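You operate a simulated robot arm through the tools that you are given. There is no shell and no other tool. Be economical: measure what you need, move in short steps, check, and stop when the job is done.

The job below is to be done with a simulated robot arm. You get a single attempt, and the scene is never put back.

TASK
Switch on the mains, set both heat dials by the job card; at the ready lamp open the feed slide.
Fine: mains and heat stay on, the slide open; the screw stays stopped.

The check looks at the end state, three seconds after you hand in, the way a careful person would. Anything else that was tipped, shoved, dropped, spilled or broken makes it a failure.

THE ROBOT
A 6-joint arm with a three-finger gripper, fixed in place. Base frame: the origin is at the foot of the arm, x ahead of it, y to its left, z up. Lengths are in m, angles in degrees, forces in N, time in s.
Its first joint turns from -166.0 to 166.0 degrees. Payload 4.89 kg.
The tool frame sits at the grasp point between the pads (the TCP): z along the fingers, y along the line on which they close. The tips reach 0.03 m beyond it. Largest opening 0.164 m; the body of the gripper starts 0.125 m behind the TCP.
Orientation is that of the tool frame in the base frame, as a unit quaternion [x, y, z, w]. With the fingers straight down and closing along the base's y, the tool's x points along the base's -x, its y along +y and its z along -z.

THE INTERFACE
- The arm moves only by the tool play_rows. Its argument "steps" is one flat list of numbers, 6 for each row, row after row: the shift along the tool's x, y, z in mm, then the turn, a rotation vector about the tool's x, y, z in degrees. In form: [x, y, z, ax, ay, az, x, y, z, ax, ay, az, ...]. A call has 1 to 8 rows; each row shifts and turns the commanded pose from where the row before left it, along the tool's axes as they then stand. "claw" is the gripper command, from -1 (fully open) to 1 (shut), values between in proportion, set as the call begins (left out, the last holds). A row lasts 0.2 s, in which the tool goes at most 0.05 m and 8.6 degrees; a call with a longer step from one row to the next is refused whole, and so is a gripper value outside its range. A pose out of reach is approached as far as the arm can. The call stops where the force on the tool passes 90 N (or 10 N more than at its start, if that is more) or the arm is blocked; 0.2 s more then pass. Each finger travels about 0.108 m/s and halts on what it meets, pressing with about 34 N; the grip force reading is that of the motor and also rises with nothing between the fingers. The clock runs only during rows and for 0.2 s after the last one: add rows that do not move to give the fingers time. It gives the time, the measured TCP pose, the force on the tool (base axes), the opening and the grip force at its end, in the units of the frame above (readings bear some noise), with the torque about the TCP (base axes, N m) and any sound that the robot's microphone picked up.
- Cameras (640 x 400 px; columns grow to the right, rows downward): "scene" is fixed at [0.4003, 0.4936, 1.5553]; the picture's right is [-0.98, -0.22, 0.00], its down [-0.07, 0.32, -0.95] and it looks along [0.21, -0.92, -0.32] (base axes); focal length 344 px, centre (320, 200). "wrist" rides on the gripper at [0.076, -0.002, -0.152] in the tool frame; the picture's right is [0.02, 1.00, 0.00], its down [-0.88, 0.02, -0.47] and it looks along [-0.47, 0.01, 0.88] (tool axes); focal length 247 px, centre (320, 200). There is no depth. A picture from a camera that has moved, and an enlarged one, comes with that camera's place and axes in the base frame and with its lens. The place of the scene camera against the robot may be out by one fixed shift of up to 0.012 m in any direction.
- get_image(camera): a new picture of that camera. The clock stands still meanwhile.
- slide_trunk(by): slides the trunk up (or, below 0, down) by that many m; the arm rides with it, the base frame stays. It gives what a move gives, with no picture.
- zoom(camera, box): a new picture of the part [left, top, right, bottom] of that camera's present view, enlarged. The clock stands still meanwhile.
- sign_off(): hands the job in; it is judged then, once.

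Go step by step. Nothing tells you positions but the pictures and the camera data: compare them with the known pose of the tool, close in by small moves and look again before you grip or let go. The budget is 120 turns and 64 pictures, counting those below and the enlarged ones. Unless the task says otherwise, let go and move clear before handing in, and close with one line.

The tools are called after "Call:" as a command line: name --argument value ..., lists and objects as JSON in quotes. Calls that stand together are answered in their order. play_rows: Moves the arm, as the interface text tells. Its arguments: {"type":"object","properties":{"steps":{"type":"array","items":{"type":"number"}},"claw":{"type":"number"}},"required":["steps"]} The other tools are called the same way: slide_trunk (by) slides the trunk up or down; get_image (camera) takes a picture; zoom (camera, box) takes an enlarged picture of a part of a camera's view; sign_off () hands the job in.

At the start:

```text
t: 0.0
ee_pos: [0.4335, -0.4775, 1.3004]
tcp_rot: [-0.001, 1.0, 0.0, 0.0]
ft_force: [-0.9, -0.4, -0.2]
torque: [0.02, -0.03, -0.02]
finger_gap: 0.1642
grasp_force: 0.2
trunk travel left (down, up): [-0.175, 0.215]
```

scene: 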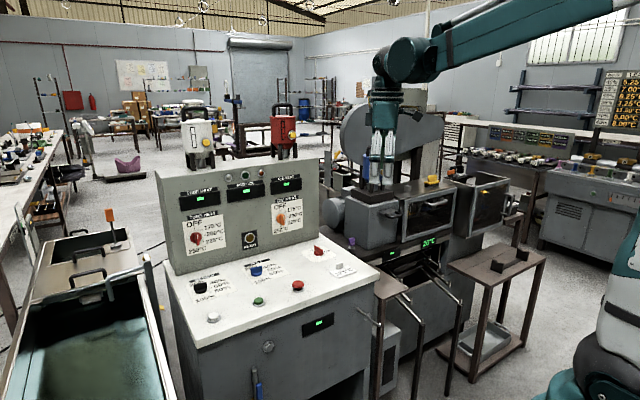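
wrist: 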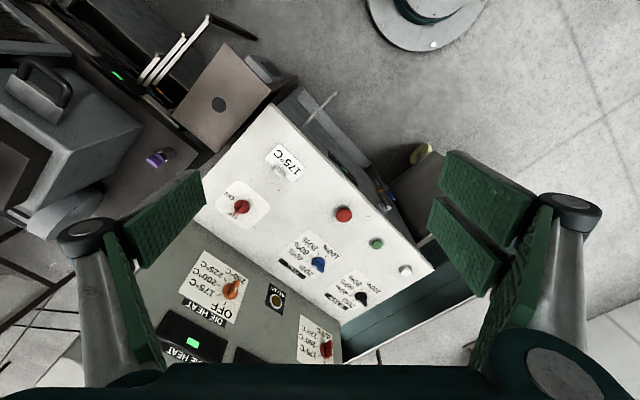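

I see a control cabinet with dials on a back panel and a sloping desk with knobs, plus a machine to its side. I'll zoom in to read labels and the job card.

Call:
zoom --camera "scene" --box '[150, 160, 330, 272]'

Call:
zoom --camera "scene" --box '[170, 235, 390, 372]'

Call:
zoom --camera "scene" --box '[320, 150, 550, 294]'

Call:
zoom --camera "wrist" --box '[180, 100, 440, 362]'

```text
3.56 times, centred on (240, 216) of scene
camera zoom: at [0.4003, 0.4936, 1.5553], right [-0.98, -0.22, 0.0], down [-0.07, 0.32, -0.95], along [0.21, -0.92, -0.32], focal length 1224 px, centre (604, 143)
```

zoom: 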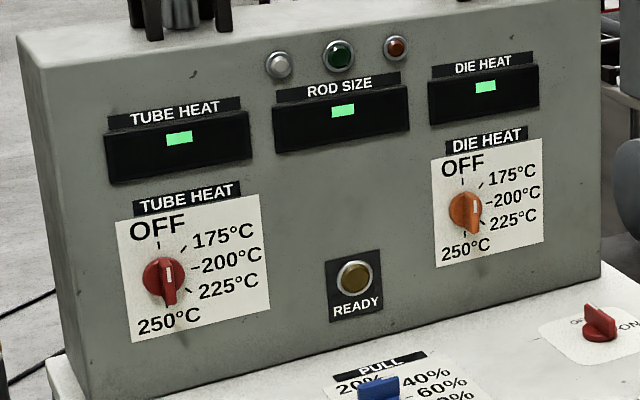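

```text
2.91 times, centred on (280, 304) of scene
camera zoom: at [0.4003, 0.4936, 1.5553], right [-0.98, -0.22, 0.0], down [-0.07, 0.32, -0.95], along [0.21, -0.92, -0.32], focal length 1002 px, centre (436, -101)
```

zoom: 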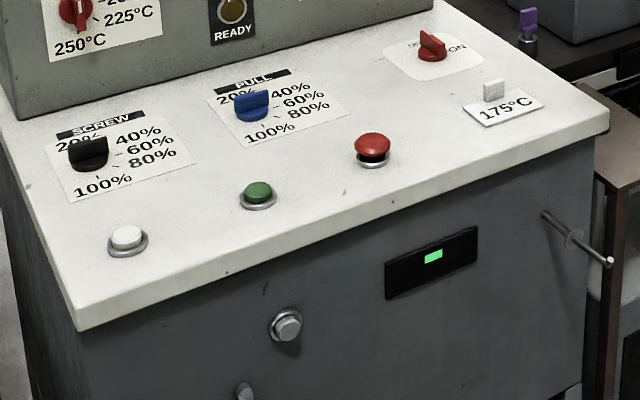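

```text
2.78 times, centred on (435, 222) of scene
camera zoom: at [0.4003, 0.4936, 1.5553], right [-0.98, -0.22, 0.0], down [-0.07, 0.32, -0.95], along [0.21, -0.92, -0.32], focal length 956 px, centre (1, 139)
```

zoom: 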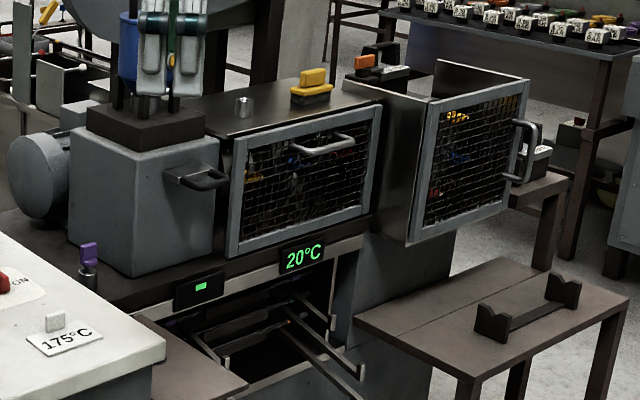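

```text
1.53 times, centred on (310, 231) of wrist
camera zoom: at [0.357, -0.4789, 1.4542], right [-0.02, 1.0, 0.0], down [0.88, 0.02, 0.47], along [0.47, 0.01, -0.88], focal length 377 px, centre (335, 153)
```

zoom: 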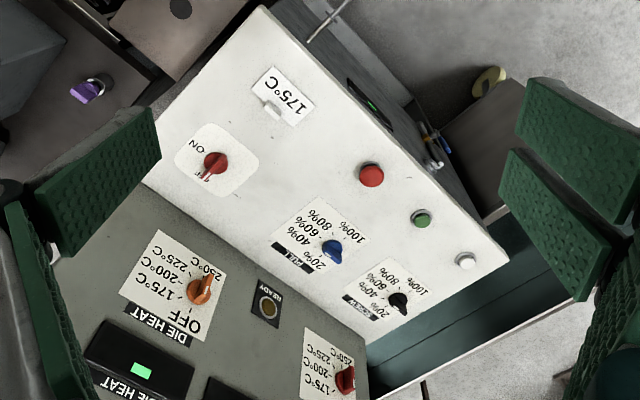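

The job card on the desk reads 175°C. The mains is the red OFF/ON knob at about (0.67, -0.67, 0.92) and the dials are on the upright panel, die at about (0.82, -0.68, 1.05) and tube at about (1.05, -0.45, 1.05). I'll turn the wrist camera toward the machine to find the feed slide.

Call:
play_rows --steps '[0, 0, 0, 0, 0, -8.5, 0, 0, 0, 0, 0, -8.5, 0, 0, 0, 0, 0, -8.5, 0, 0, 0, 0, 0, -8.5, 0, 0, 0, 0, 0, -8.5, 0, 0, 0, 0, 0, -8.5, 0, 0, 0, 0, 0, -8.5, 0, 0, 0, 0, 0, -8.5]' --claw -1

Call:
play_rows --steps '[0, 0, 0, 0, 0, -8, 0, 0, 0, 0, 0, -8, 0, 0, 0, 0, 0, -6, 0, 0, 0, 0, 8.5, 0, 0, 0, 0, 0, 8.5, 0, 0, 0, 0, 0, 8.5, 0, 0, 0, 0, 0, 8.5, 0, 0, 0, 0, 0, 8.5, 0]'

Call:
get_image --camera "wrist"

Call:
get_image --camera "scene"

```text
t: 1.8
ee_pos: [0.4338, -0.4776, 1.3011]
tcp_rot: [-0.56, 0.829, 0.0, -0.001]
ft_force: [-0.1, 0.3, -0.5]
torque: [-0.01, -0.03, 0.03]
finger_gap: 0.164
grasp_force: 0.0
trunk travel left (down, up): [-0.175, 0.215]
```

```text
t: 3.8
ee_pos: [0.473, -0.4874, 1.3045]
tcp_rot: [0.666, -0.652, 0.258, 0.254]
ft_force: [2.4, -2.3, -1.1]
torque: [0.1, 0.33, -0.26]
finger_gap: 0.1639
grasp_force: 0.1
trunk travel left (down, up): [-0.175, 0.215]
stopped in row 8: the arm was blocked; the commanded pose is now the measured one
```

```text
57 pictures are left
camera wrist: at [0.4735, -0.4401, 1.4708], right [-1.0, -0.04, 0.02], down [-0.04, 0.97, -0.25], along [-0.01, -0.25, -0.97], focal length 247 px, centre (320, 200)
```

wrist: 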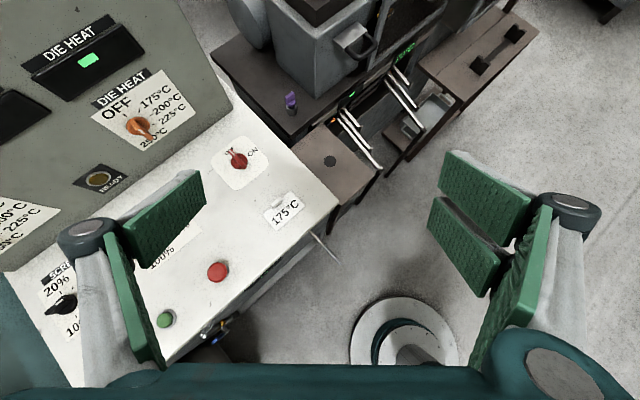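

```text
56 pictures are left
```

scene: 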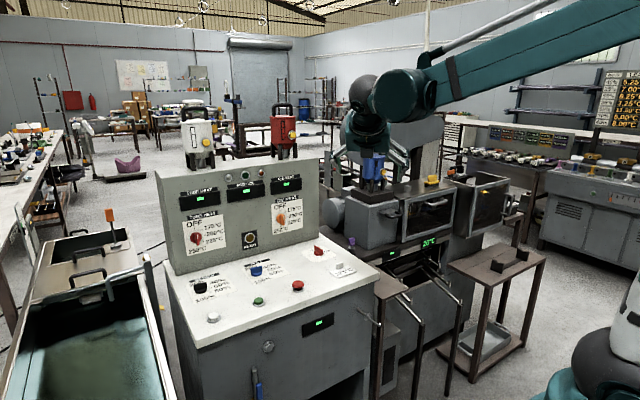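

The arm reached a joint limit on that tilt. I'll look around the machine through the scene camera, since the gripper no longer hides it.

Call:
zoom --camera "scene" --box '[315, 130, 475, 270]'

Call:
zoom --camera "wrist" --box '[60, 0, 310, 200]'

```text
2.86 times, centred on (395, 200) of scene
camera zoom: at [0.4003, 0.4936, 1.5553], right [-0.98, -0.22, 0.0], down [-0.07, 0.32, -0.95], along [0.21, -0.92, -0.32], focal length 984 px, centre (106, 200)
```

zoom: 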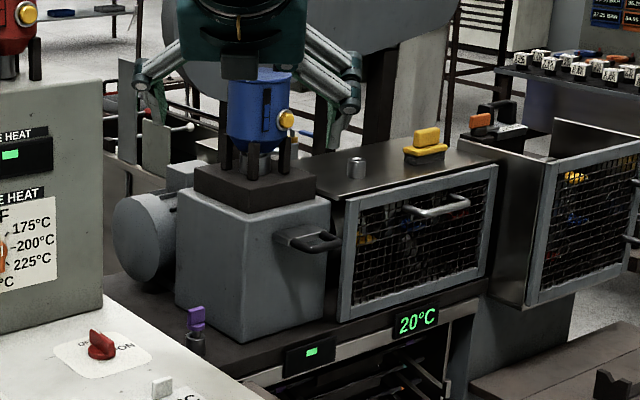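

```text
2.00 times, centred on (185, 100) of wrist
camera zoom: at [0.4735, -0.4401, 1.4708], right [-1.0, -0.04, 0.02], down [-0.04, 0.97, -0.25], along [-0.01, -0.25, -0.97], focal length 494 px, centre (590, 400)
```

zoom: 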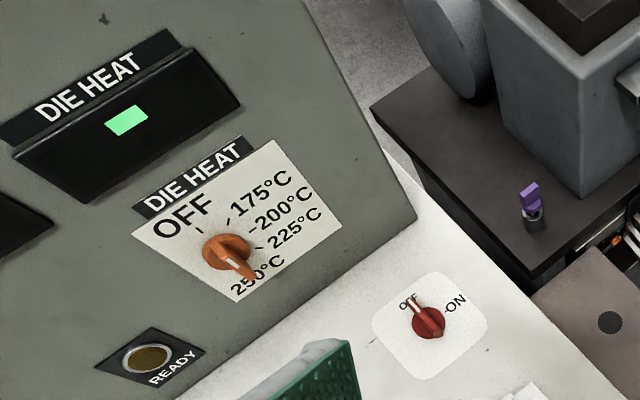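

The feed slide should be the black handle on the grey box under the blue hopper, and the mains knob points to OFF. I'll move out toward the panel, where the arm has more room to tilt, and look at the dials from the front.

Call:
play_rows --steps '[-10, -40, -9, 0, 0, 0, -10, -40, -9, 0, 0, 0, -10, -40, -9, 0, 0, 0, -10, -40, -9, 0, 0, 0, -10, -40, -9, 0, 0, 0, -10, -40, -9, 0, 0, 0, -10, -40, -9, 0, 0, 0]'

Call:
play_rows --steps '[0, 0, 0, 5.24, 0, -5.72, 0, 0, 0, 5.24, 0, -5.72, 0, 0, 0, 5.24, 0, -5.72, 0, 0, 0, 5.24, 0, -5.72, 0, 0, 0, 5.24, 0, -5.72, 0, 0, 0, 5.24, 0, -5.72]'

```text
t: 5.4
ee_pos: [0.741, -0.3853, 1.3026]
tcp_rot: [0.664, -0.653, 0.259, 0.255]
ft_force: [-1.5, -0.8, 0.5]
torque: [0.15, -0.2, 0.18]
finger_gap: 0.1637
grasp_force: 0.1
trunk travel left (down, up): [-0.175, 0.215]
```

```text
t: 6.8
ee_pos: [0.7417, -0.3855, 1.3034]
tcp_rot: [0.869, -0.337, 0.338, 0.132]
ft_force: [1.0, 0.0, 0.2]
torque: [-0.05, 0.05, -0.1]
finger_gap: 0.1642
grasp_force: 0.1
trunk travel left (down, up): [-0.175, 0.215]
```

The tool now faces the panel's heading. Next I'll tilt to horizontal while staying clear.

Call:
play_rows --steps '[0, 0, 0, 0, 7.9, 0, 0, 0, 0, 0, 7.9, 0, 0, 0, 0, 0, 7.9, 0, 0, 0, 0, 0, 7.9, 0, 0, 0, 0, 0, 7.9, 0, 0, 0, 0, 0, 7.9, 0]'

Call:
get_image --camera "wrist"

```text
t: 8.2
ee_pos: [0.7392, -0.384, 1.3046]
tcp_rot: [0.659, -0.256, 0.659, 0.256]
ft_force: [-0.6, 0.2, 1.0]
torque: [0.05, 0.04, 0.05]
finger_gap: 0.1641
grasp_force: 0.1
trunk travel left (down, up): [-0.175, 0.215]
```

```text
53 pictures are left
camera wrist: at [0.6283, -0.2798, 1.383], right [-0.67, -0.74, 0.02], down [-0.36, 0.3, -0.88], along [0.64, -0.6, -0.47], focal length 247 px, centre (320, 200)
```

wrist: 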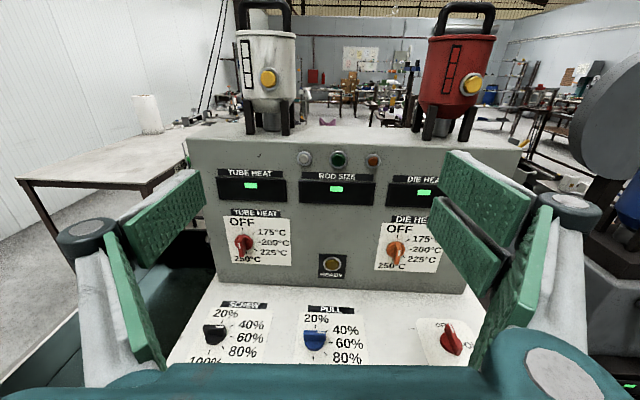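

This is a clear frontal view. I'll zoom in on the dials.

Call:
zoom --camera "wrist" --box '[205, 200, 445, 350]'

Call:
zoom --camera "wrist" --box '[215, 205, 295, 275]'

```text
2.67 times, centred on (325, 275) of wrist
camera zoom: at [0.6283, -0.2798, 1.383], right [-0.67, -0.74, 0.02], down [-0.36, 0.3, -0.88], along [0.64, -0.6, -0.47], focal length 659 px, centre (307, 0)
```

zoom: 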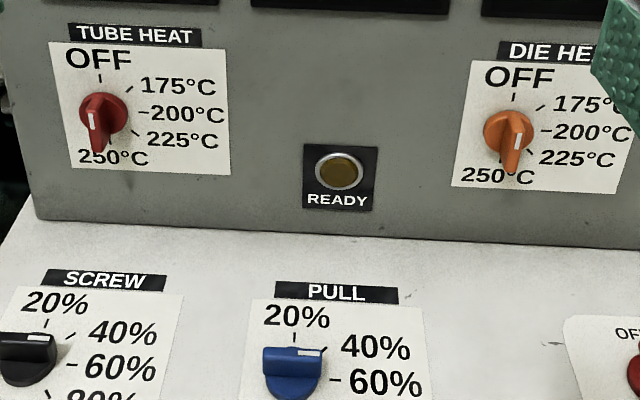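

```text
5.71 times, centred on (255, 240) of wrist
camera zoom: at [0.6283, -0.2798, 1.383], right [-0.67, -0.74, 0.02], down [-0.36, 0.3, -0.88], along [0.64, -0.6, -0.47], focal length 1411 px, centre (691, -29)
```

zoom: 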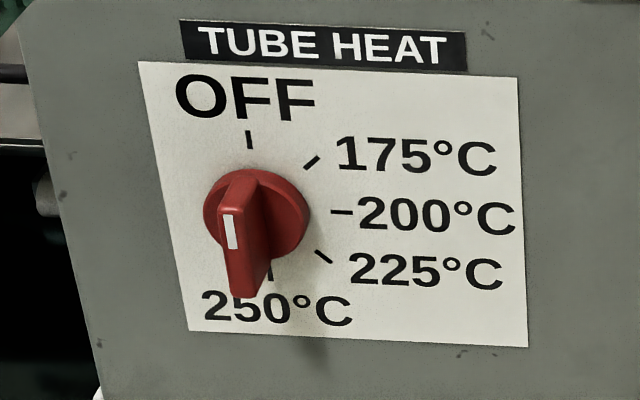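

Both dials sit at OFF with their marks pointing up, and 175 is 45° clockwise. Now I'll check the mains knob and the job card.

Call:
zoom --camera "wrist" --box '[400, 300, 500, 370]'

```text
5.71 times, centred on (450, 335) of wrist
camera zoom: at [0.6283, -0.2798, 1.383], right [-0.67, -0.74, 0.02], down [-0.36, 0.3, -0.88], along [0.64, -0.6, -0.47], focal length 1411 px, centre (-423, -571)
```

zoom: 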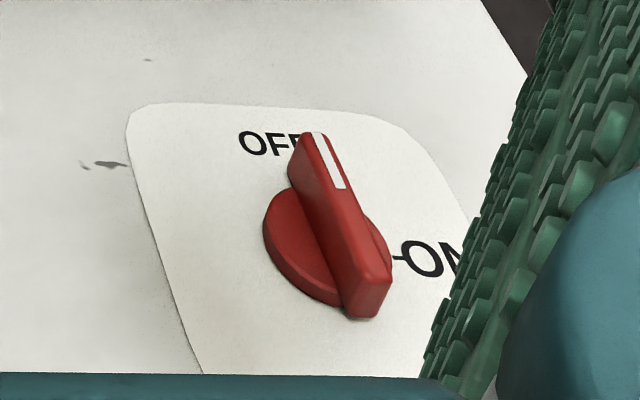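

The mains mark points to the back (OFF) and the ON tick is 90° clockwise. I'll tilt to 25° off vertical, keeping the camera away from the panel, and hover near the mains knob.

Call:
play_rows --steps '[0, 0, 0, 0, -8.1, 0, 0, 0, 0, 0, -8.1, 0, 0, 0, 0, 0, -8.1, 0, 0, 0, 0, 0, -8.1, 0, 0, 0, 0, 0, -8.1, 0, 0, 0, 0, 0, -8.1, 0, 0, 0, 0, 0, -8.1, 0, 0, 0, 0, 0, -8.1, 0]' --claw 0.27

Call:
play_rows --steps '[0.7, 32, 28.6, 0, 0, 0, 0.7, 32, 28.6, 0, 0, 0, 0.7, 32, 28.6, 0, 0, 0, 0.7, 32, 28.6, 0, 0, 0, 0.7, 32, 28.6, 0, 0, 0, 0.7, 32, 28.6, 0, 0, 0, 0.7, 32, 28.6, 0, 0, 0, 0.7, 32, 28.6, 0, 0, 0]'

Call:
get_image --camera "wrist"

```text
t: 10.0
ee_pos: [0.7401, -0.3836, 1.3044]
tcp_rot: [0.91, -0.353, 0.203, 0.079]
ft_force: [-0.3, 0.6, 1.0]
torque: [-0.06, -0.13, 0.02]
finger_gap: 0.06
grasp_force: 0.1
trunk travel left (down, up): [-0.175, 0.215]
```

```text
t: 11.8
ee_pos: [0.7096, -0.5613, 1.1007]
tcp_rot: [0.901, -0.374, 0.201, 0.092]
ft_force: [-2.1, 0.9, 1.9]
torque: [-0.05, -0.24, 0.08]
finger_gap: 0.0599
grasp_force: 0.2
out of reach, approached as far as the arm can: row 4, 5, 6, 7, 8
trunk travel left (down, up): [-0.175, 0.215]
```

```text
49 pictures are left
camera wrist: at [0.7143, -0.561, 1.273], right [-0.69, -0.72, 0.02], down [-0.72, 0.69, 0.05], along [-0.05, 0.02, -1.0], focal length 247 px, centre (320, 200)
```

wrist: 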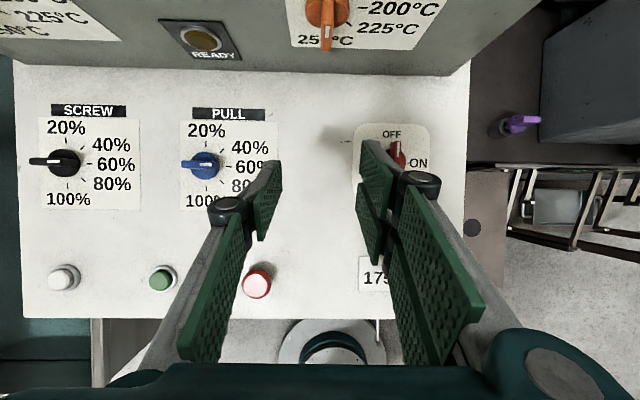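

The arm can't reach further because the wrist spin is near its limit with the camera outward. I'll swing back to a vertical tool and spin 180° so the camera faces the arm side, which is the comfortable range.

Call:
play_rows --steps '[0, 0, 0, 0, -8.5, 0, 0, 0, 0, 0, -8.5, 0, 0, 0, 0, 0, -8, 0, 0, 0, 0, 0, 0, 8.5, 0, 0, 0, 0, 0, 8.5, 0, 0, 0, 0, 0, 8.5, 0, 0, 0, 0, 0, 8.5, 0, 0, 0, 0, 0, 8.5]'

Call:
play_rows --steps '[0, 0, 0, 0, 0, 8.5, 0, 0, 0, 0, 0, 8.5, 0, 0, 0, 0, 0, 8.5, 0, 0, 0, 0, 0, 8.5, 0, 0, 0, 0, 0, 8.5, 0, 0, 0, 0, 0, 8.5, 0, 0, 0, 0, 0, 8.5, 0, 0, 0, 0, 0, 8.5]'

Call:
play_rows --steps '[0, 0, 0, 0, 0, 8.5, 0, 0, 0, 0, 0, 8.5, 0, 0, 0, 0, 0, 8.5, 0, 0, 0, 0, 0, 8.5, 0, 0, 0, 0, 0, 8.5, 0, 0, 0, 0, 0, 8.5, 0, 0, 0, 0, 0, 8.5, 0, 0, 0, 0, 0, 8.5]'

Call:
get_image --camera "wrist"

```text
t: 13.6
ee_pos: [0.7395, -0.5197, 1.0995]
tcp_rot: [0.737, -0.676, 0.002, 0.0]
ft_force: [0.1, -0.3, -0.6]
torque: [-0.01, -0.03, 0.01]
finger_gap: 0.0598
grasp_force: 0.0
out of reach, approached as far as the arm can: row 1, 2, 3
trunk travel left (down, up): [-0.175, 0.215]
```

```text
t: 15.4
ee_pos: [0.7396, -0.5197, 1.1001]
tcp_rot: [-0.232, 0.973, -0.002, 0.001]
ft_force: [0.8, 0.3, 0.1]
torque: [-0.04, 0.04, 0.0]
finger_gap: 0.0603
grasp_force: 0.0
trunk travel left (down, up): [-0.175, 0.215]
```

```text
t: 17.2
ee_pos: [0.7412, -0.5199, 1.0999]
tcp_rot: [0.352, 0.936, -0.002, 0.001]
ft_force: [-0.4, 0.7, 0.1]
torque: [0.0, 0.02, 0.0]
finger_gap: 0.0598
grasp_force: 0.1
trunk travel left (down, up): [-0.175, 0.215]
```

```text
48 pictures are left
camera wrist: at [0.6806, -0.4702, 1.2541], right [0.64, 0.77, 0.0], down [0.68, -0.56, 0.48], along [0.36, -0.31, -0.88], focal length 247 px, centre (320, 200)
```

wrist: 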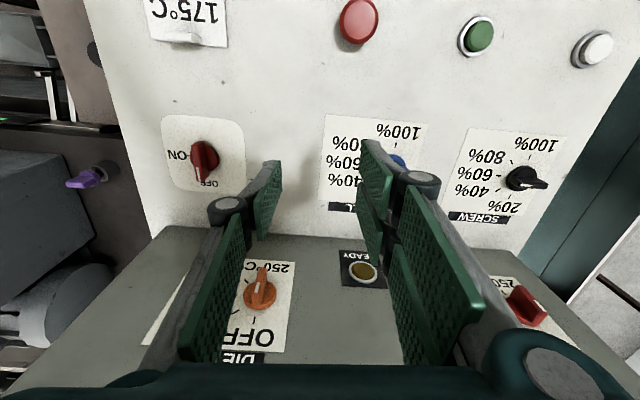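

The camera now faces the front, and triangulation from two views puts the mains knob top at about (0.663, -0.660, 0.944). I'll move to just above it.

Call:
play_rows --steps '[0, 0, 0, 0, 0, 2.6, -8.1, -31, 20, 0, 0, 0, -8.1, -31, 20, 0, 0, 0, -8.1, -31, 20, 0, 0, 0, -8.1, -31, 20, 0, 0, 0, -8.1, -31, 20, 0, 0, 0]'

Call:
get_image --camera "wrist"

Call:
zoom --camera "scene" --box '[260, 180, 380, 280]'

```text
t: 18.6
ee_pos: [0.6619, -0.6584, 1.0025]
tcp_rot: [0.371, 0.929, -0.001, 0.002]
ft_force: [0.2, 1.8, 1.0]
torque: [-0.22, 0.09, 0.01]
finger_gap: 0.0598
grasp_force: 0.1
trunk travel left (down, up): [-0.175, 0.215]
```

```text
47 pictures are left
camera wrist: at [0.6046, -0.6059, 1.1559], right [0.67, 0.74, 0.0], down [0.65, -0.59, 0.48], along [0.35, -0.32, -0.88], focal length 247 px, centre (320, 200)
```

wrist: 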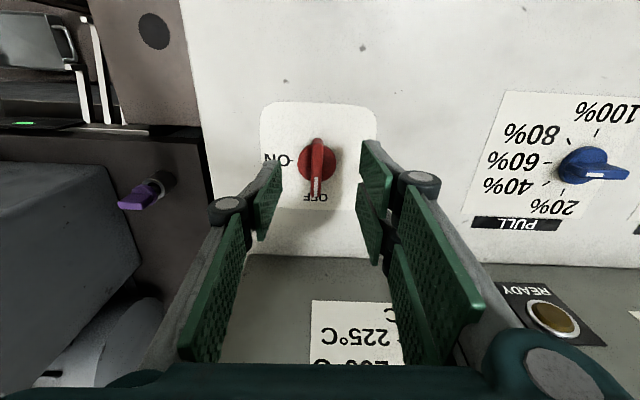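

```text
4.00 times, centred on (320, 230) of scene
camera zoom: at [0.4003, 0.4936, 1.5553], right [-0.98, -0.22, 0.0], down [-0.07, 0.32, -0.95], along [0.21, -0.92, -0.32], focal length 1377 px, centre (320, 80)
```

zoom: 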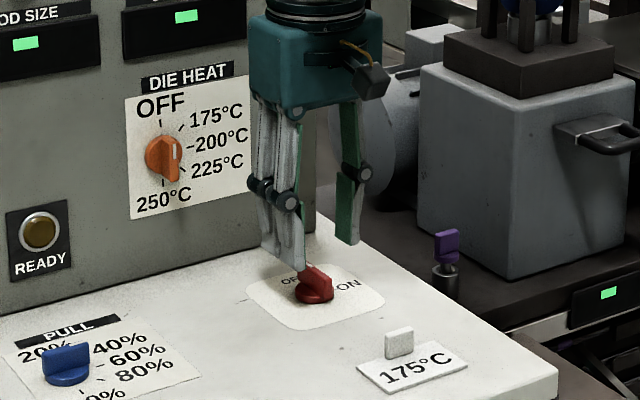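

The knob is centred between the fingers. I'll descend 42 mm so the tips overlap the bar by about 14 mm, then close.

Call:
play_rows --steps '[1, 0, 21, 0, 0, 0, 1, 0, 21, 0, 0, 0]'

Call:
play_rows --steps '[0, 0, 0, 0, 0, 0, 0, 0, 0, 0, 0, 0, 0, 0, 0, 0, 0, 0]' --claw 1

Call:
zoom --camera "scene" --box '[280, 200, 360, 265]'

```text
t: 19.2
ee_pos: [0.6583, -0.66, 0.9597]
tcp_rot: [0.371, 0.928, -0.001, 0.002]
ft_force: [-1.2, 0.1, 1.1]
torque: [-0.01, -0.08, -0.01]
finger_gap: 0.0599
grasp_force: 0.1
trunk travel left (down, up): [-0.175, 0.215]
```

```text
t: 20.0
ee_pos: [0.6587, -0.6598, 0.9602]
tcp_rot: [0.372, 0.928, -0.001, 0.002]
ft_force: [-1.2, 2.8, -3.2]
torque: [-0.02, -0.07, -0.93]
finger_gap: 0.0098
grasp_force: 44.7
trunk travel left (down, up): [-0.175, 0.215]
```

```text
6.15 times, centred on (320, 232) of scene
camera zoom: at [0.4003, 0.4936, 1.5553], right [-0.98, -0.22, 0.0], down [-0.07, 0.32, -0.95], along [0.21, -0.92, -0.32], focal length 2119 px, centre (320, 0)
```

zoom: 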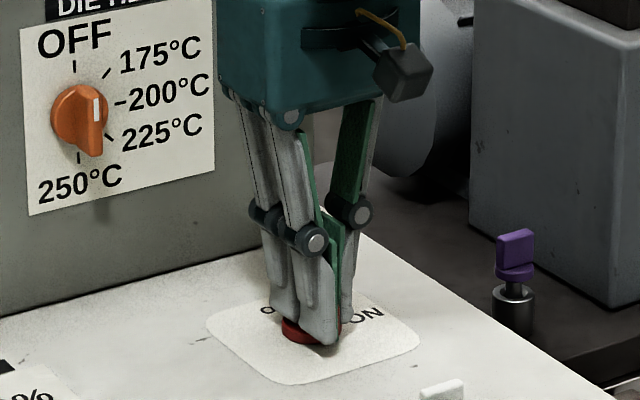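

The knob is gripped with a 9.8 mm gap. I'll turn it 90° clockwise seen from above.

Call:
play_rows --steps '[0, 0, 0, 0, 0, 6, 0, 0, 0, 0, 0, 6, 0, 0, 0, 0, 0, 6, 0, 0, 0, 0, 0, 6, 0, 0, 0, 0, 0, 6, 0, 0, 0, 0, 0, 6, 0, 0, 0, 0, 0, 6, 0, 0, 0, 0, 0, 6]'

Call:
play_rows --steps '[0, 0, 0, 0, 0, 6, 0, 0, 0, 0, 0, 6, 0, 0, 0, 0, 0, 6, 0, 0, 0, 0, 0, 6, 0, 0, 0, 0, 0, 6, 0, 0, 0, 0, 0, 6, 0, 0, 0, 0, 0, 6]'

Call:
zoom --camera "scene" --box '[150, 160, 390, 310]'

```text
t: 21.8
ee_pos: [0.6636, -0.6571, 0.9601]
tcp_rot: [0.717, 0.697, 0.0, 0.003]
ft_force: [68.6, 17.1, 35.3]
torque: [0.24, -1.9, 0.54]
finger_gap: 0.0103
grasp_force: 45.1
trunk travel left (down, up): [-0.175, 0.215]
```

```text
t: 22.3
ee_pos: [0.6655, -0.6582, 0.9568]
tcp_rot: [0.764, 0.646, 0.002, 0.003]
ft_force: [15.0, 5.5, 6.1]
torque: [0.41, -0.34, 0.09]
finger_gap: 0.0098
grasp_force: 44.7
trunk travel left (down, up): [-0.175, 0.215]
stopped in row 2: the force on the tool passed its limit at 93 N (the readings are from after the stop); the commanded pose is now the measured one
```

```text
2.67 times, centred on (270, 235) of scene
camera zoom: at [0.4003, 0.4936, 1.5553], right [-0.98, -0.22, 0.0], down [-0.07, 0.32, -0.95], along [0.21, -0.92, -0.32], focal length 918 px, centre (453, 107)
```

zoom: 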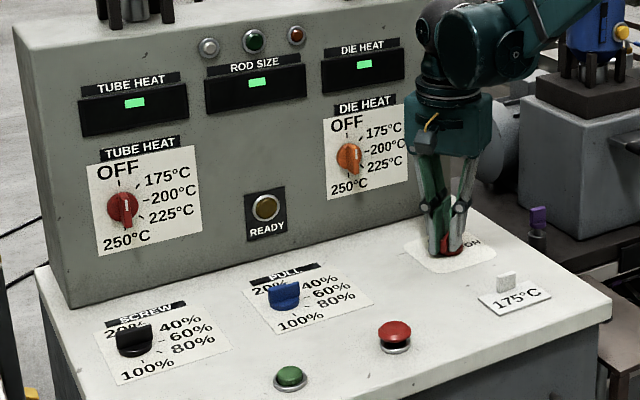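

It has turned 56°, then stopped on side force because my grip centre was about 7 mm off the knob axis. I'll continue the last 34° on a corrected arc about the real axis.

Call:
play_rows --steps '[0, 0.8, 0, 0, 0, 5.8, 0, 0.8, 0, 0, 0, 5.8, 0, 0.8, 0, 0, 0, 5.8, 0, 0.8, 0, 0, 0, 5.8, 0, 0.8, 0, 0, 0, 5.8, 0, 0.8, 0, 0, 0, 5.8]'

Call:
zoom --camera "scene" --box '[150, 160, 390, 310]'

```text
t: 23.7
ee_pos: [0.669, -0.6603, 0.9584]
tcp_rot: [0.922, 0.386, 0.002, 0.001]
ft_force: [24.7, 16.9, -1.5]
torque: [0.01, -0.23, 0.02]
finger_gap: 0.0097
grasp_force: 44.6
trunk travel left (down, up): [-0.175, 0.215]
```

```text
2.67 times, centred on (270, 235) of scene
camera zoom: at [0.4003, 0.4936, 1.5553], right [-0.98, -0.22, 0.0], down [-0.07, 0.32, -0.95], along [0.21, -0.92, -0.32], focal length 918 px, centre (453, 107)
```

zoom: 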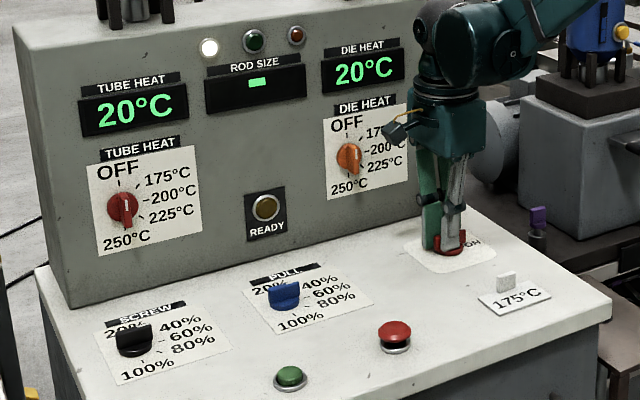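

Mains is on: the white lamp is lit and the displays read 20°C. I'll let go, rise, back off and spin back to face the panel.

Call:
play_rows --steps '[0, 0, 0, 0, 0, 0, 0, 0, 0, 0, 0, 0, 0, 0, -30, 0, 0, 0, 0, 0, -40, 0, 0, 0, 0, 0, -40, 0, 0, 0, 0, -30, -30, 0, 0, 0, 0, -45, 0, 0, 0, 0, 0, -45, 0, 0, 0, 0]' --claw 0.27

Call:
play_rows --steps '[0, 0, 0, 0, 0, -8.5, 0, 0, 0, 0, 0, -8.5, 0, 0, 0, 0, 0, -8.5, 0, 0, 0, 0, 0, -8.5, 0, 0, 0, 0, 0, -8.5, 0, 0, 0, 0, 0, -8.5, 0, 0, 0, 0, 0, -8.5, 0, 0, 0, 0, 0, -8.5]'

Call:
play_rows --steps '[0, 0, 0, 0, 0, -7.6, 0, 0, 0, 0, 0, -7.6, 0, 0, 0, 0, 0, -7.6]'

Call:
zoom --camera "scene" --box '[250, 200, 400, 300]'

```text
t: 25.5
ee_pos: [0.5842, -0.5772, 1.0988]
tcp_rot: [0.922, 0.388, 0.002, 0.002]
ft_force: [1.2, -1.6, 0.2]
torque: [0.18, 0.19, 0.0]
finger_gap: 0.06
grasp_force: 0.2
trunk travel left (down, up): [-0.175, 0.215]
```

```text
t: 27.3
ee_pos: [0.5815, -0.5772, 1.0977]
tcp_rot: [0.547, 0.837, 0.0, 0.004]
ft_force: [-0.5, -0.2, 0.2]
torque: [-0.04, 0.0, 0.0]
finger_gap: 0.0596
grasp_force: 0.1
trunk travel left (down, up): [-0.175, 0.215]
```

```text
t: 28.1
ee_pos: [0.5816, -0.5759, 1.0968]
tcp_rot: [0.371, 0.929, -0.001, 0.003]
ft_force: [0.6, 0.6, 0.6]
torque: [-0.02, 0.01, -0.01]
finger_gap: 0.0598
grasp_force: 0.0
trunk travel left (down, up): [-0.175, 0.215]
```

```text
4.00 times, centred on (325, 250) of scene
camera zoom: at [0.4003, 0.4936, 1.5553], right [-0.98, -0.22, 0.0], down [-0.07, 0.32, -0.95], along [0.21, -0.92, -0.32], focal length 1377 px, centre (300, 0)
```

zoom: 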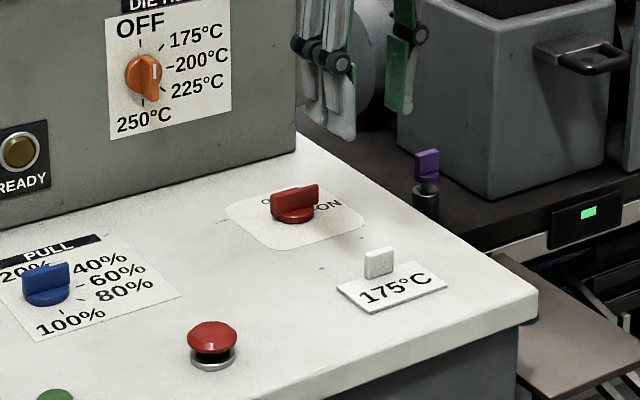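

The mains knob sits at ON and nothing was disturbed. Next I'll line up with the die dial and tilt toward the panel.

Call:
play_rows --steps '[0, 31, 0, 0, -8.4, 0, 0, 31, 0, 0, -8.4, 0, 0, 31, 0, 0, -8.4, 0, 0, 0, 0, 0, -8.4, 0, 0, 0, 0, 0, -8.4, 0, 0, 0, 0, 0, -8.4, 0, 0, 0, 0, 0, -8.4, 0, 0, 0, 0, 0, -8.4, 0]'

Call:
play_rows --steps '[0, 0, 0, 0, -7.8, 0]'

Call:
get_image --camera "wrist"

```text
t: 29.9
ee_pos: [0.6441, -0.5092, 1.098]
tcp_rot: [0.31, 0.771, -0.207, 0.517]
ft_force: [-0.6, 0.4, 0.3]
torque: [0.0, -0.04, 0.04]
finger_gap: 0.0595
grasp_force: 0.1
trunk travel left (down, up): [-0.175, 0.215]
```

```text
t: 30.3
ee_pos: [0.6449, -0.5108, 1.0991]
tcp_rot: [0.294, 0.734, -0.226, 0.569]
ft_force: [-0.3, -0.2, -0.2]
torque: [0.03, 0.0, 0.05]
finger_gap: 0.0599
grasp_force: 0.2
trunk travel left (down, up): [-0.175, 0.215]
```

```text
41 pictures are left
camera wrist: at [0.5229, -0.3953, 1.0641], right [0.69, 0.73, -0.02], down [-0.16, 0.18, 0.97], along [0.71, -0.66, 0.24], focal length 247 px, centre (320, 200)
```

wrist: 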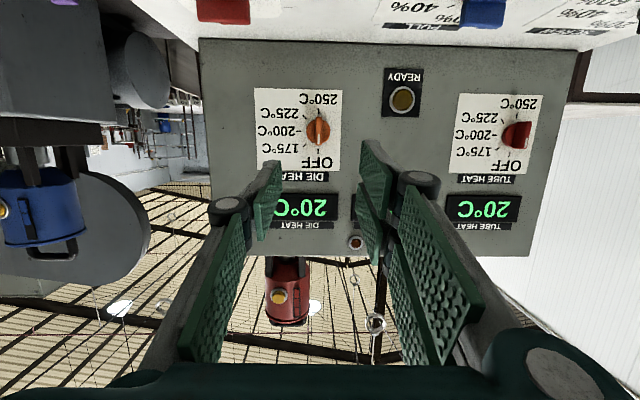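

This is a nearly frontal view, upside down. I'll zoom in to measure both dials.

Call:
zoom --camera "wrist" --box '[240, 80, 350, 180]'

Call:
zoom --camera "wrist" --box '[450, 80, 560, 180]'

```text
4.00 times, centred on (295, 130) of wrist
camera zoom: at [0.5229, -0.3953, 1.0641], right [0.69, 0.73, -0.02], down [-0.16, 0.18, 0.97], along [0.71, -0.66, 0.24], focal length 988 px, centre (420, 480)
```

zoom: 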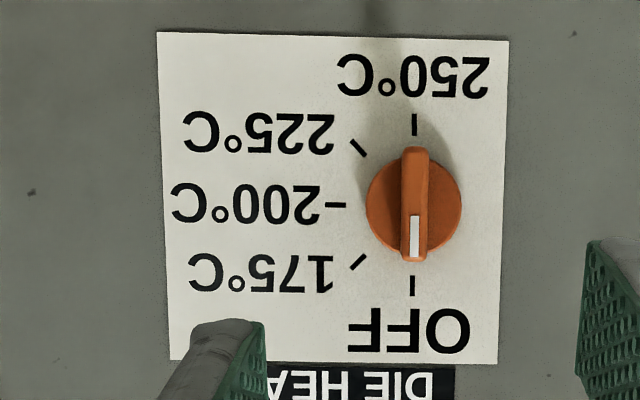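

```text
4.00 times, centred on (505, 130) of wrist
camera zoom: at [0.5229, -0.3953, 1.0641], right [0.69, 0.73, -0.02], down [-0.16, 0.18, 0.97], along [0.71, -0.66, 0.24], focal length 988 px, centre (-420, 480)
```

zoom: 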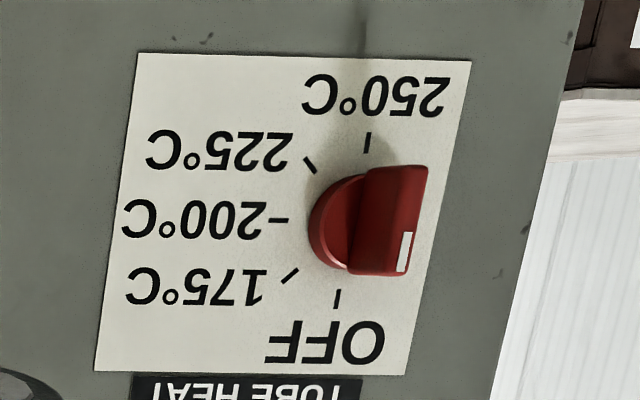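

The two dials read clearly: OFF is up and the 175 tick is 45° clockwise. The die bar's front face is at about (0.811, -0.673, 1.050), straight ahead of the tool, so I'll close in most of the way and look again.

Call:
play_rows --steps '[-0.2, -0.6, 32, 0, 0, 0, -0.2, -0.6, 32, 0, 0, 0, -0.2, -0.6, 32, 0, 0, 0, -0.2, -0.6, 32, 0, 0, 0, -0.2, -0.6, 32, 0, 0, 0]'

Call:
get_image --camera "wrist"

Call:
zoom --camera "scene" --box '[220, 160, 380, 270]'

```text
t: 31.5
ee_pos: [0.7553, -0.6165, 1.0593]
tcp_rot: [0.295, 0.735, -0.226, 0.568]
ft_force: [-1.4, 1.3, 1.4]
torque: [0.09, 0.05, 0.02]
finger_gap: 0.0598
grasp_force: 0.1
trunk travel left (down, up): [-0.175, 0.215]
```

```text
38 pictures are left
camera wrist: at [0.6336, -0.5026, 1.0254], right [0.69, 0.73, -0.02], down [-0.16, 0.17, 0.97], along [0.71, -0.66, 0.24], focal length 247 px, centre (320, 200)
```

wrist: 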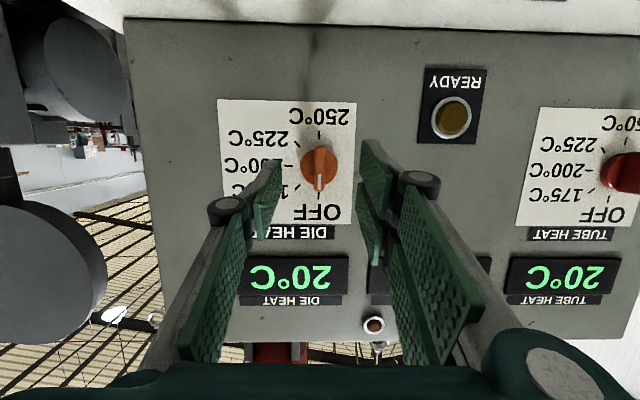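

```text
3.64 times, centred on (300, 215) of scene
camera zoom: at [0.4003, 0.4936, 1.5553], right [-0.98, -0.22, 0.0], down [-0.07, 0.32, -0.95], along [0.21, -0.92, -0.32], focal length 1252 px, centre (393, 146)
```

zoom: 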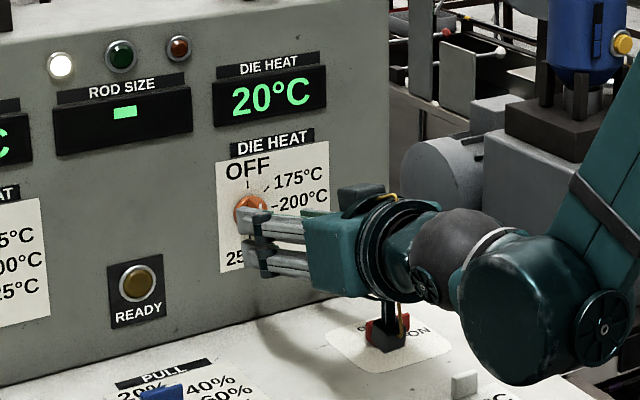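

I'll zoom in to measure the remaining distance from the card's apparent size.

Call:
zoom --camera "wrist" --box '[210, 90, 370, 230]'

```text
2.86 times, centred on (290, 160) of wrist
camera zoom: at [0.6336, -0.5026, 1.0254], right [0.69, 0.73, -0.02], down [-0.16, 0.17, 0.97], along [0.71, -0.66, 0.24], focal length 706 px, centre (406, 314)
```

zoom: 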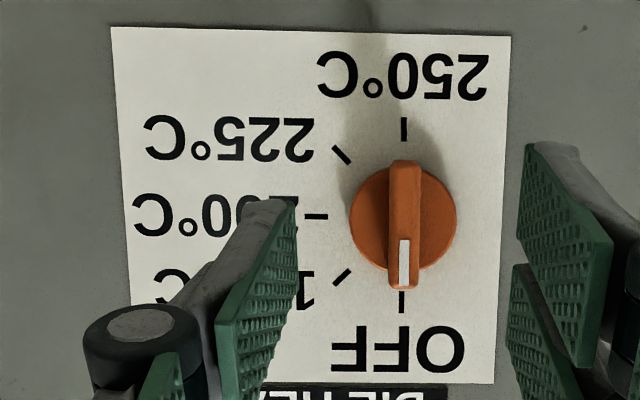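

The bar front is at about (0.796, -0.656, 1.050), some 28 mm ahead of the tips and laterally centred. I'll advance 37 mm horizontally and close on the bar.

Call:
play_rows --steps '[-4.6, 0, 17.9, 0, 0, 0, -4.6, 0, 17.9, 0, 0, 0]'

Call:
play_rows --steps '[0, 0, 0, 0, 0, 0, 0, 0, 0, 0, 0, 0, 0, 0, 0, 0, 0, 0]' --claw 1

Call:
get_image --camera "wrist"

```text
t: 32.1
ee_pos: [0.7833, -0.6429, 1.06]
tcp_rot: [0.294, 0.735, -0.226, 0.568]
ft_force: [-0.3, 0.2, 0.2]
torque: [0.02, 0.03, 0.01]
finger_gap: 0.0597
grasp_force: 0.1
trunk travel left (down, up): [-0.175, 0.215]
```

```text
t: 32.9
ee_pos: [0.7828, -0.6428, 1.0586]
tcp_rot: [0.294, 0.734, -0.227, 0.568]
ft_force: [0.2, 0.9, 3.1]
torque: [0.15, 0.08, -0.04]
finger_gap: 0.01
grasp_force: 45.1
trunk travel left (down, up): [-0.175, 0.215]
```

```text
35 pictures are left
camera wrist: at [0.6616, -0.5295, 1.0256], right [0.69, 0.73, -0.02], down [-0.16, 0.17, 0.97], along [0.71, -0.66, 0.24], focal length 247 px, centre (320, 200)
```

wrist: 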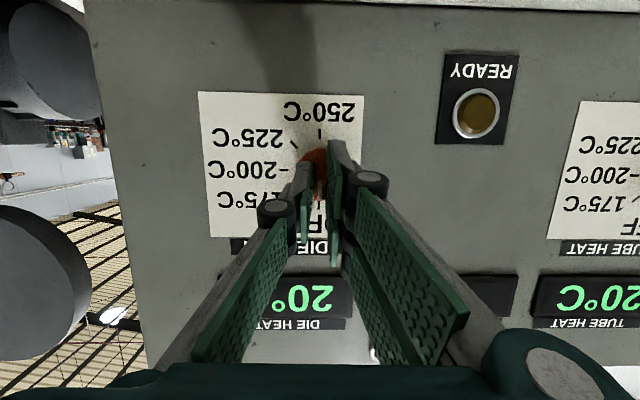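

The bar is gripped at a 10 mm gap. I'll turn it 45° clockwise about the panel normal.

Call:
play_rows --steps '[0, -0.8, 0, -1.41, 0, 5.445, 0, -0.8, 0, -1.41, 0, 5.445, 0, -0.8, 0, -1.41, 0, 5.445, 0, -0.8, 0, -1.41, 0, 5.445, 0, -0.8, 0, -1.41, 0, 5.445, 0, -0.8, 0, -1.41, 0, 5.445, 0, -0.8, 0, -1.41, 0, 5.445, 0, -0.8, 0, -1.41, 0, 5.445]'

Call:
zoom --camera "scene" --box '[230, 160, 330, 240]'

```text
t: 34.7
ee_pos: [0.7799, -0.6475, 1.0562]
tcp_rot: [0.49, 0.591, 0.073, 0.637]
ft_force: [14.4, -11.2, 20.6]
torque: [-0.45, -0.63, -0.25]
finger_gap: 0.0098
grasp_force: 44.4
trunk travel left (down, up): [-0.175, 0.215]
```

```text
5.00 times, centred on (280, 200) of scene
camera zoom: at [0.4003, 0.4936, 1.5553], right [-0.98, -0.22, 0.0], down [-0.07, 0.32, -0.95], along [0.21, -0.92, -0.32], focal length 1721 px, centre (520, 200)
```

zoom: 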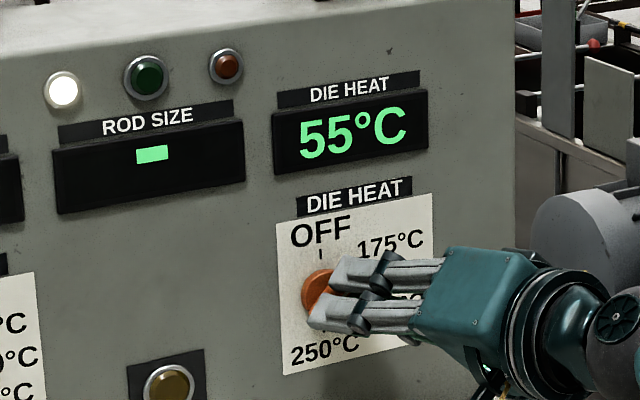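

Die heat is climbing (55°C), so the dial took. I'll open, back straight out, and check it.

Call:
play_rows --steps '[0, 0, 0, 0, 0, 0, 0, 0, 0, 0, 0, 0, 7.5, 0, -29, 0, 0, 0, 10, 0, -38.7, 0, 0, 0, 10, 0, -38.7, 0, 0, 0]' --claw 0.27

Call:
play_rows --steps '[0, 0, 0, 1.41, 0, -5.445, 0, 0, 0, 1.41, 0, -5.445, 0, 0, 0, 1.41, 0, -5.445, 0, 0, 0, 1.41, 0, -5.445, 0, 0, 0, 1.41, 0, -5.445, 0, 0, 0, 1.41, 0, -5.445, 0, 0, 0, 1.41, 0, -5.445, 0, 0, 0, 1.41, 0, -5.445]'

Call:
get_image --camera "wrist"

```text
t: 35.9
ee_pos: [0.6987, -0.5711, 1.0526]
tcp_rot: [0.49, 0.592, 0.072, 0.636]
ft_force: [2.1, -0.7, -1.2]
torque: [-0.09, -0.12, -0.01]
finger_gap: 0.0598
grasp_force: 0.1
trunk travel left (down, up): [-0.175, 0.215]
```

```text
t: 37.7
ee_pos: [0.6989, -0.5735, 1.0562]
tcp_rot: [0.293, 0.735, -0.226, 0.569]
ft_force: [0.1, 0.0, -0.1]
torque: [-0.03, 0.0, 0.04]
finger_gap: 0.0598
grasp_force: 0.0
trunk travel left (down, up): [-0.175, 0.215]
```

```text
33 pictures are left
camera wrist: at [0.5764, -0.4581, 1.0221], right [0.69, 0.73, -0.02], down [-0.16, 0.18, 0.97], along [0.71, -0.66, 0.24], focal length 247 px, centre (320, 200)
```

wrist: 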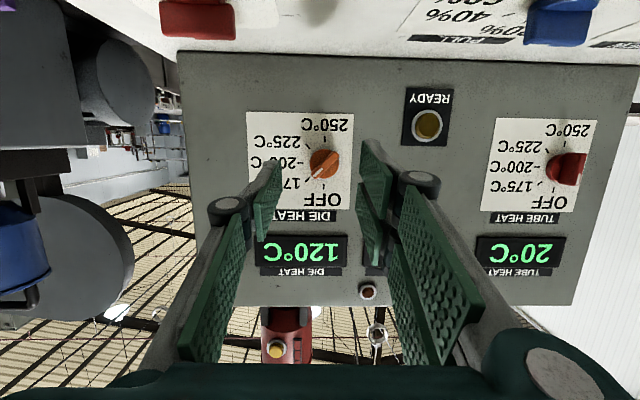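

The die dial points to 175 and its display reads 120°C. I'll slide sideways along the panel to the tube dial.

Call:
play_rows --steps '[0, 38.5, 0, 0, 0, 0, 0, 38.5, 0, 0, 0, 0, 0, 38.5, 0, 0, 0, 0, 0, 38.5, 0, 0, 0, 0, 0, 38.5, 0, 0, 0, 0, 0, 38.5, 0, 0, 0, 0, 0, 38.5, 0, 0, 0, 0, 0, 38.5, 0, 0, 0, 0]'

Call:
get_image --camera "wrist"

Call:
zoom --camera "scene" --box '[160, 170, 340, 290]'

```text
t: 39.5
ee_pos: [0.9112, -0.3495, 1.0569]
tcp_rot: [0.296, 0.734, -0.228, 0.568]
ft_force: [-0.4, -0.9, 0.3]
torque: [0.05, 0.02, 0.24]
finger_gap: 0.0602
grasp_force: 0.1
trunk travel left (down, up): [-0.175, 0.215]
```

```text
32 pictures are left
camera wrist: at [0.7889, -0.2352, 1.0228], right [0.69, 0.73, -0.02], down [-0.16, 0.17, 0.97], along [0.71, -0.66, 0.24], focal length 247 px, centre (320, 200)
```

wrist: 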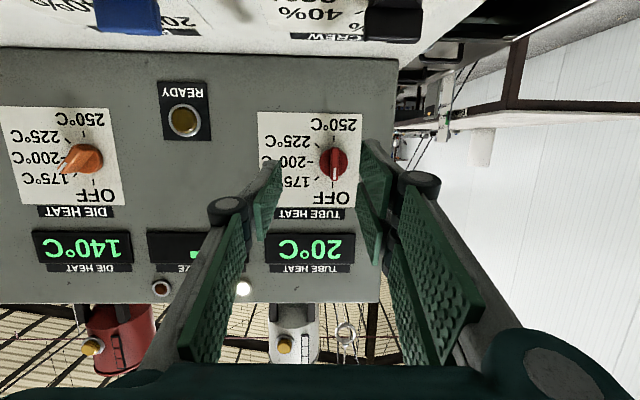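

```text
3.33 times, centred on (250, 230) of scene
camera zoom: at [0.4003, 0.4936, 1.5553], right [-0.98, -0.22, 0.0], down [-0.07, 0.32, -0.95], along [0.21, -0.92, -0.32], focal length 1148 px, centre (553, 100)
```

zoom: 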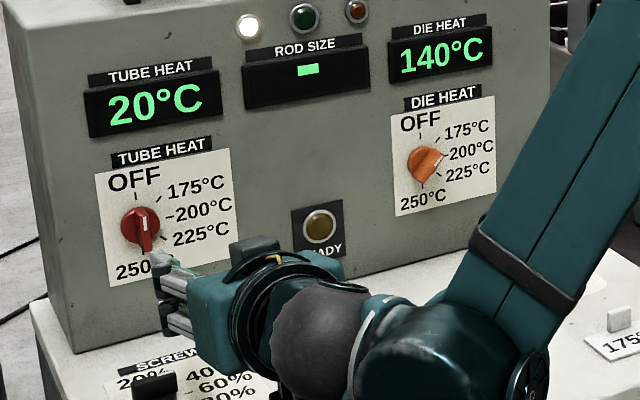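

I'll zoom in on the wrist view to measure the tube dial and check the die dial's angle.

Call:
zoom --camera "wrist" --box '[0, 95, 130, 220]'

Call:
zoom --camera "wrist" --box '[250, 105, 370, 205]'

```text
3.20 times, centred on (65, 158) of wrist
camera zoom: at [0.7889, -0.2352, 1.0228], right [0.69, 0.73, -0.02], down [-0.16, 0.17, 0.97], along [0.71, -0.66, 0.24], focal length 790 px, centre (1136, 336)
```

zoom: 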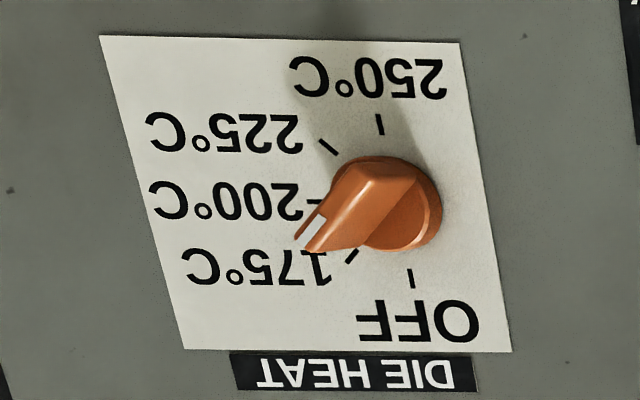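

```text
4.00 times, centred on (310, 155) of wrist
camera zoom: at [0.7889, -0.2352, 1.0228], right [0.69, 0.73, -0.02], down [-0.16, 0.17, 0.97], along [0.71, -0.66, 0.24], focal length 988 px, centre (360, 380)
```

zoom: 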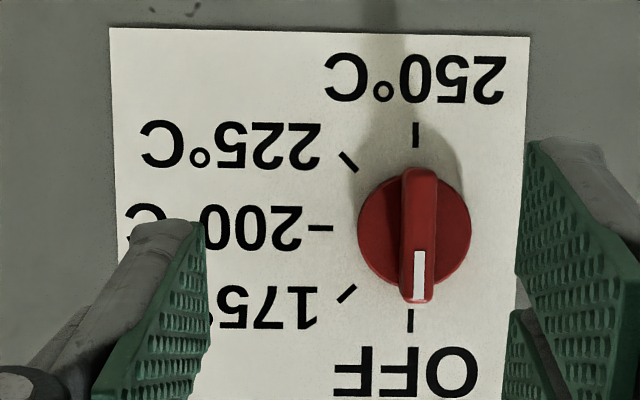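

The die dial sits parallel to the 175 tick. The tube bar front is at about (1.023, -0.430, 1.050), so I'll shift 19 mm sideways, advance 118 mm and grip.

Call:
play_rows --steps '[0, 19, 0, 0, 0, 0, -7.4, 0, 28.6, 0, 0, 0, -7.4, 0, 28.6, 0, 0, 0, -7.4, 0, 28.6, 0, 0, 0, -7.4, 0, 28.6, 0, 0, 0]'

Call:
get_image --camera "wrist"

```text
t: 40.7
ee_pos: [1.0104, -0.4174, 1.0567]
tcp_rot: [0.295, 0.735, -0.227, 0.568]
ft_force: [-0.3, 0.9, 1.4]
torque: [0.03, 0.05, -0.05]
finger_gap: 0.0598
grasp_force: 0.0
trunk travel left (down, up): [-0.175, 0.215]
```

```text
28 pictures are left
camera wrist: at [0.8883, -0.3033, 1.0239], right [0.69, 0.73, -0.02], down [-0.16, 0.18, 0.97], along [0.71, -0.66, 0.24], focal length 247 px, centre (320, 200)
```

wrist: 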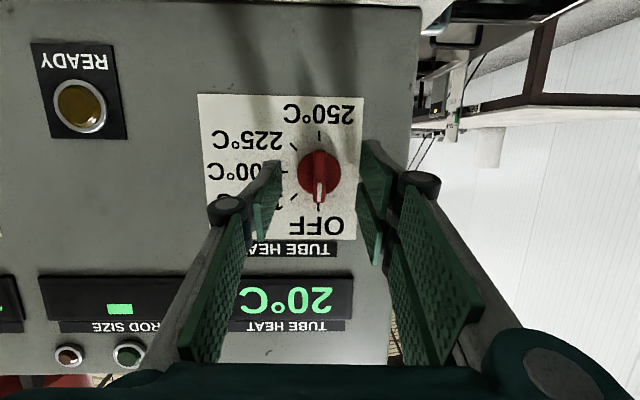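

The view matches the die grip position exactly. I'll close and turn 45° clockwise.

Call:
play_rows --steps '[0, 0, 0, 0, 0, 0, 0, 0, 0, 0, 0, 0, 0, 0, 0, 0, 0, 0]' --claw 1

Call:
play_rows --steps '[0, -0.7, 0, -1.41, 0, 5.445, 0, -0.7, 0, -1.41, 0, 5.445, 0, -0.7, 0, -1.41, 0, 5.445, 0, -0.7, 0, -1.41, 0, 5.445, 0, -0.7, 0, -1.41, 0, 5.445, 0, -0.7, 0, -1.41, 0, 5.445, 0, -0.7, 0, -1.41, 0, 5.445, 0, -0.7, 0, -1.41, 0, 5.445]'

Call:
play_rows --steps '[0, 0, 0, 0, 0, 0, 0, 0, 0, 0, 0, 0, 7.5, 0, -29, 0, 0, 0, 10, 0, -38.7, 0, 0, 0, 10, 0, -38.7, 0, 0, 0, 10, 0, -38.7, 0, 0, 0]' --claw 0.27

Call:
get_image --camera "wrist"

```text
t: 41.5
ee_pos: [1.0122, -0.4187, 1.0579]
tcp_rot: [0.295, 0.734, -0.227, 0.567]
ft_force: [1.4, -0.8, 4.4]
torque: [0.26, 0.09, -0.05]
finger_gap: 0.01
grasp_force: 44.9
trunk travel left (down, up): [-0.175, 0.215]
```

```text
t: 43.3
ee_pos: [1.006, -0.4198, 1.0542]
tcp_rot: [0.49, 0.591, 0.072, 0.637]
ft_force: [8.5, -5.0, 18.7]
torque: [-0.48, -0.63, -0.27]
finger_gap: 0.0099
grasp_force: 44.9
trunk travel left (down, up): [-0.175, 0.215]
```

```text
t: 44.7
ee_pos: [0.8969, -0.3164, 1.0545]
tcp_rot: [0.491, 0.591, 0.072, 0.636]
ft_force: [1.4, -1.2, -1.3]
torque: [-0.05, -0.04, 0.0]
finger_gap: 0.0599
grasp_force: 0.1
trunk travel left (down, up): [-0.175, 0.215]
```

```text
27 pictures are left
camera wrist: at [0.7926, -0.1836, 1.0304], right [0.49, 0.52, 0.69], down [-0.64, -0.33, 0.7], along [0.59, -0.79, 0.17], focal length 247 px, centre (320, 200)
```

wrist: 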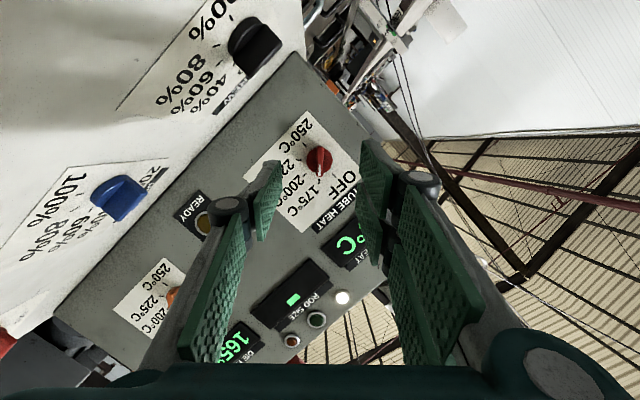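

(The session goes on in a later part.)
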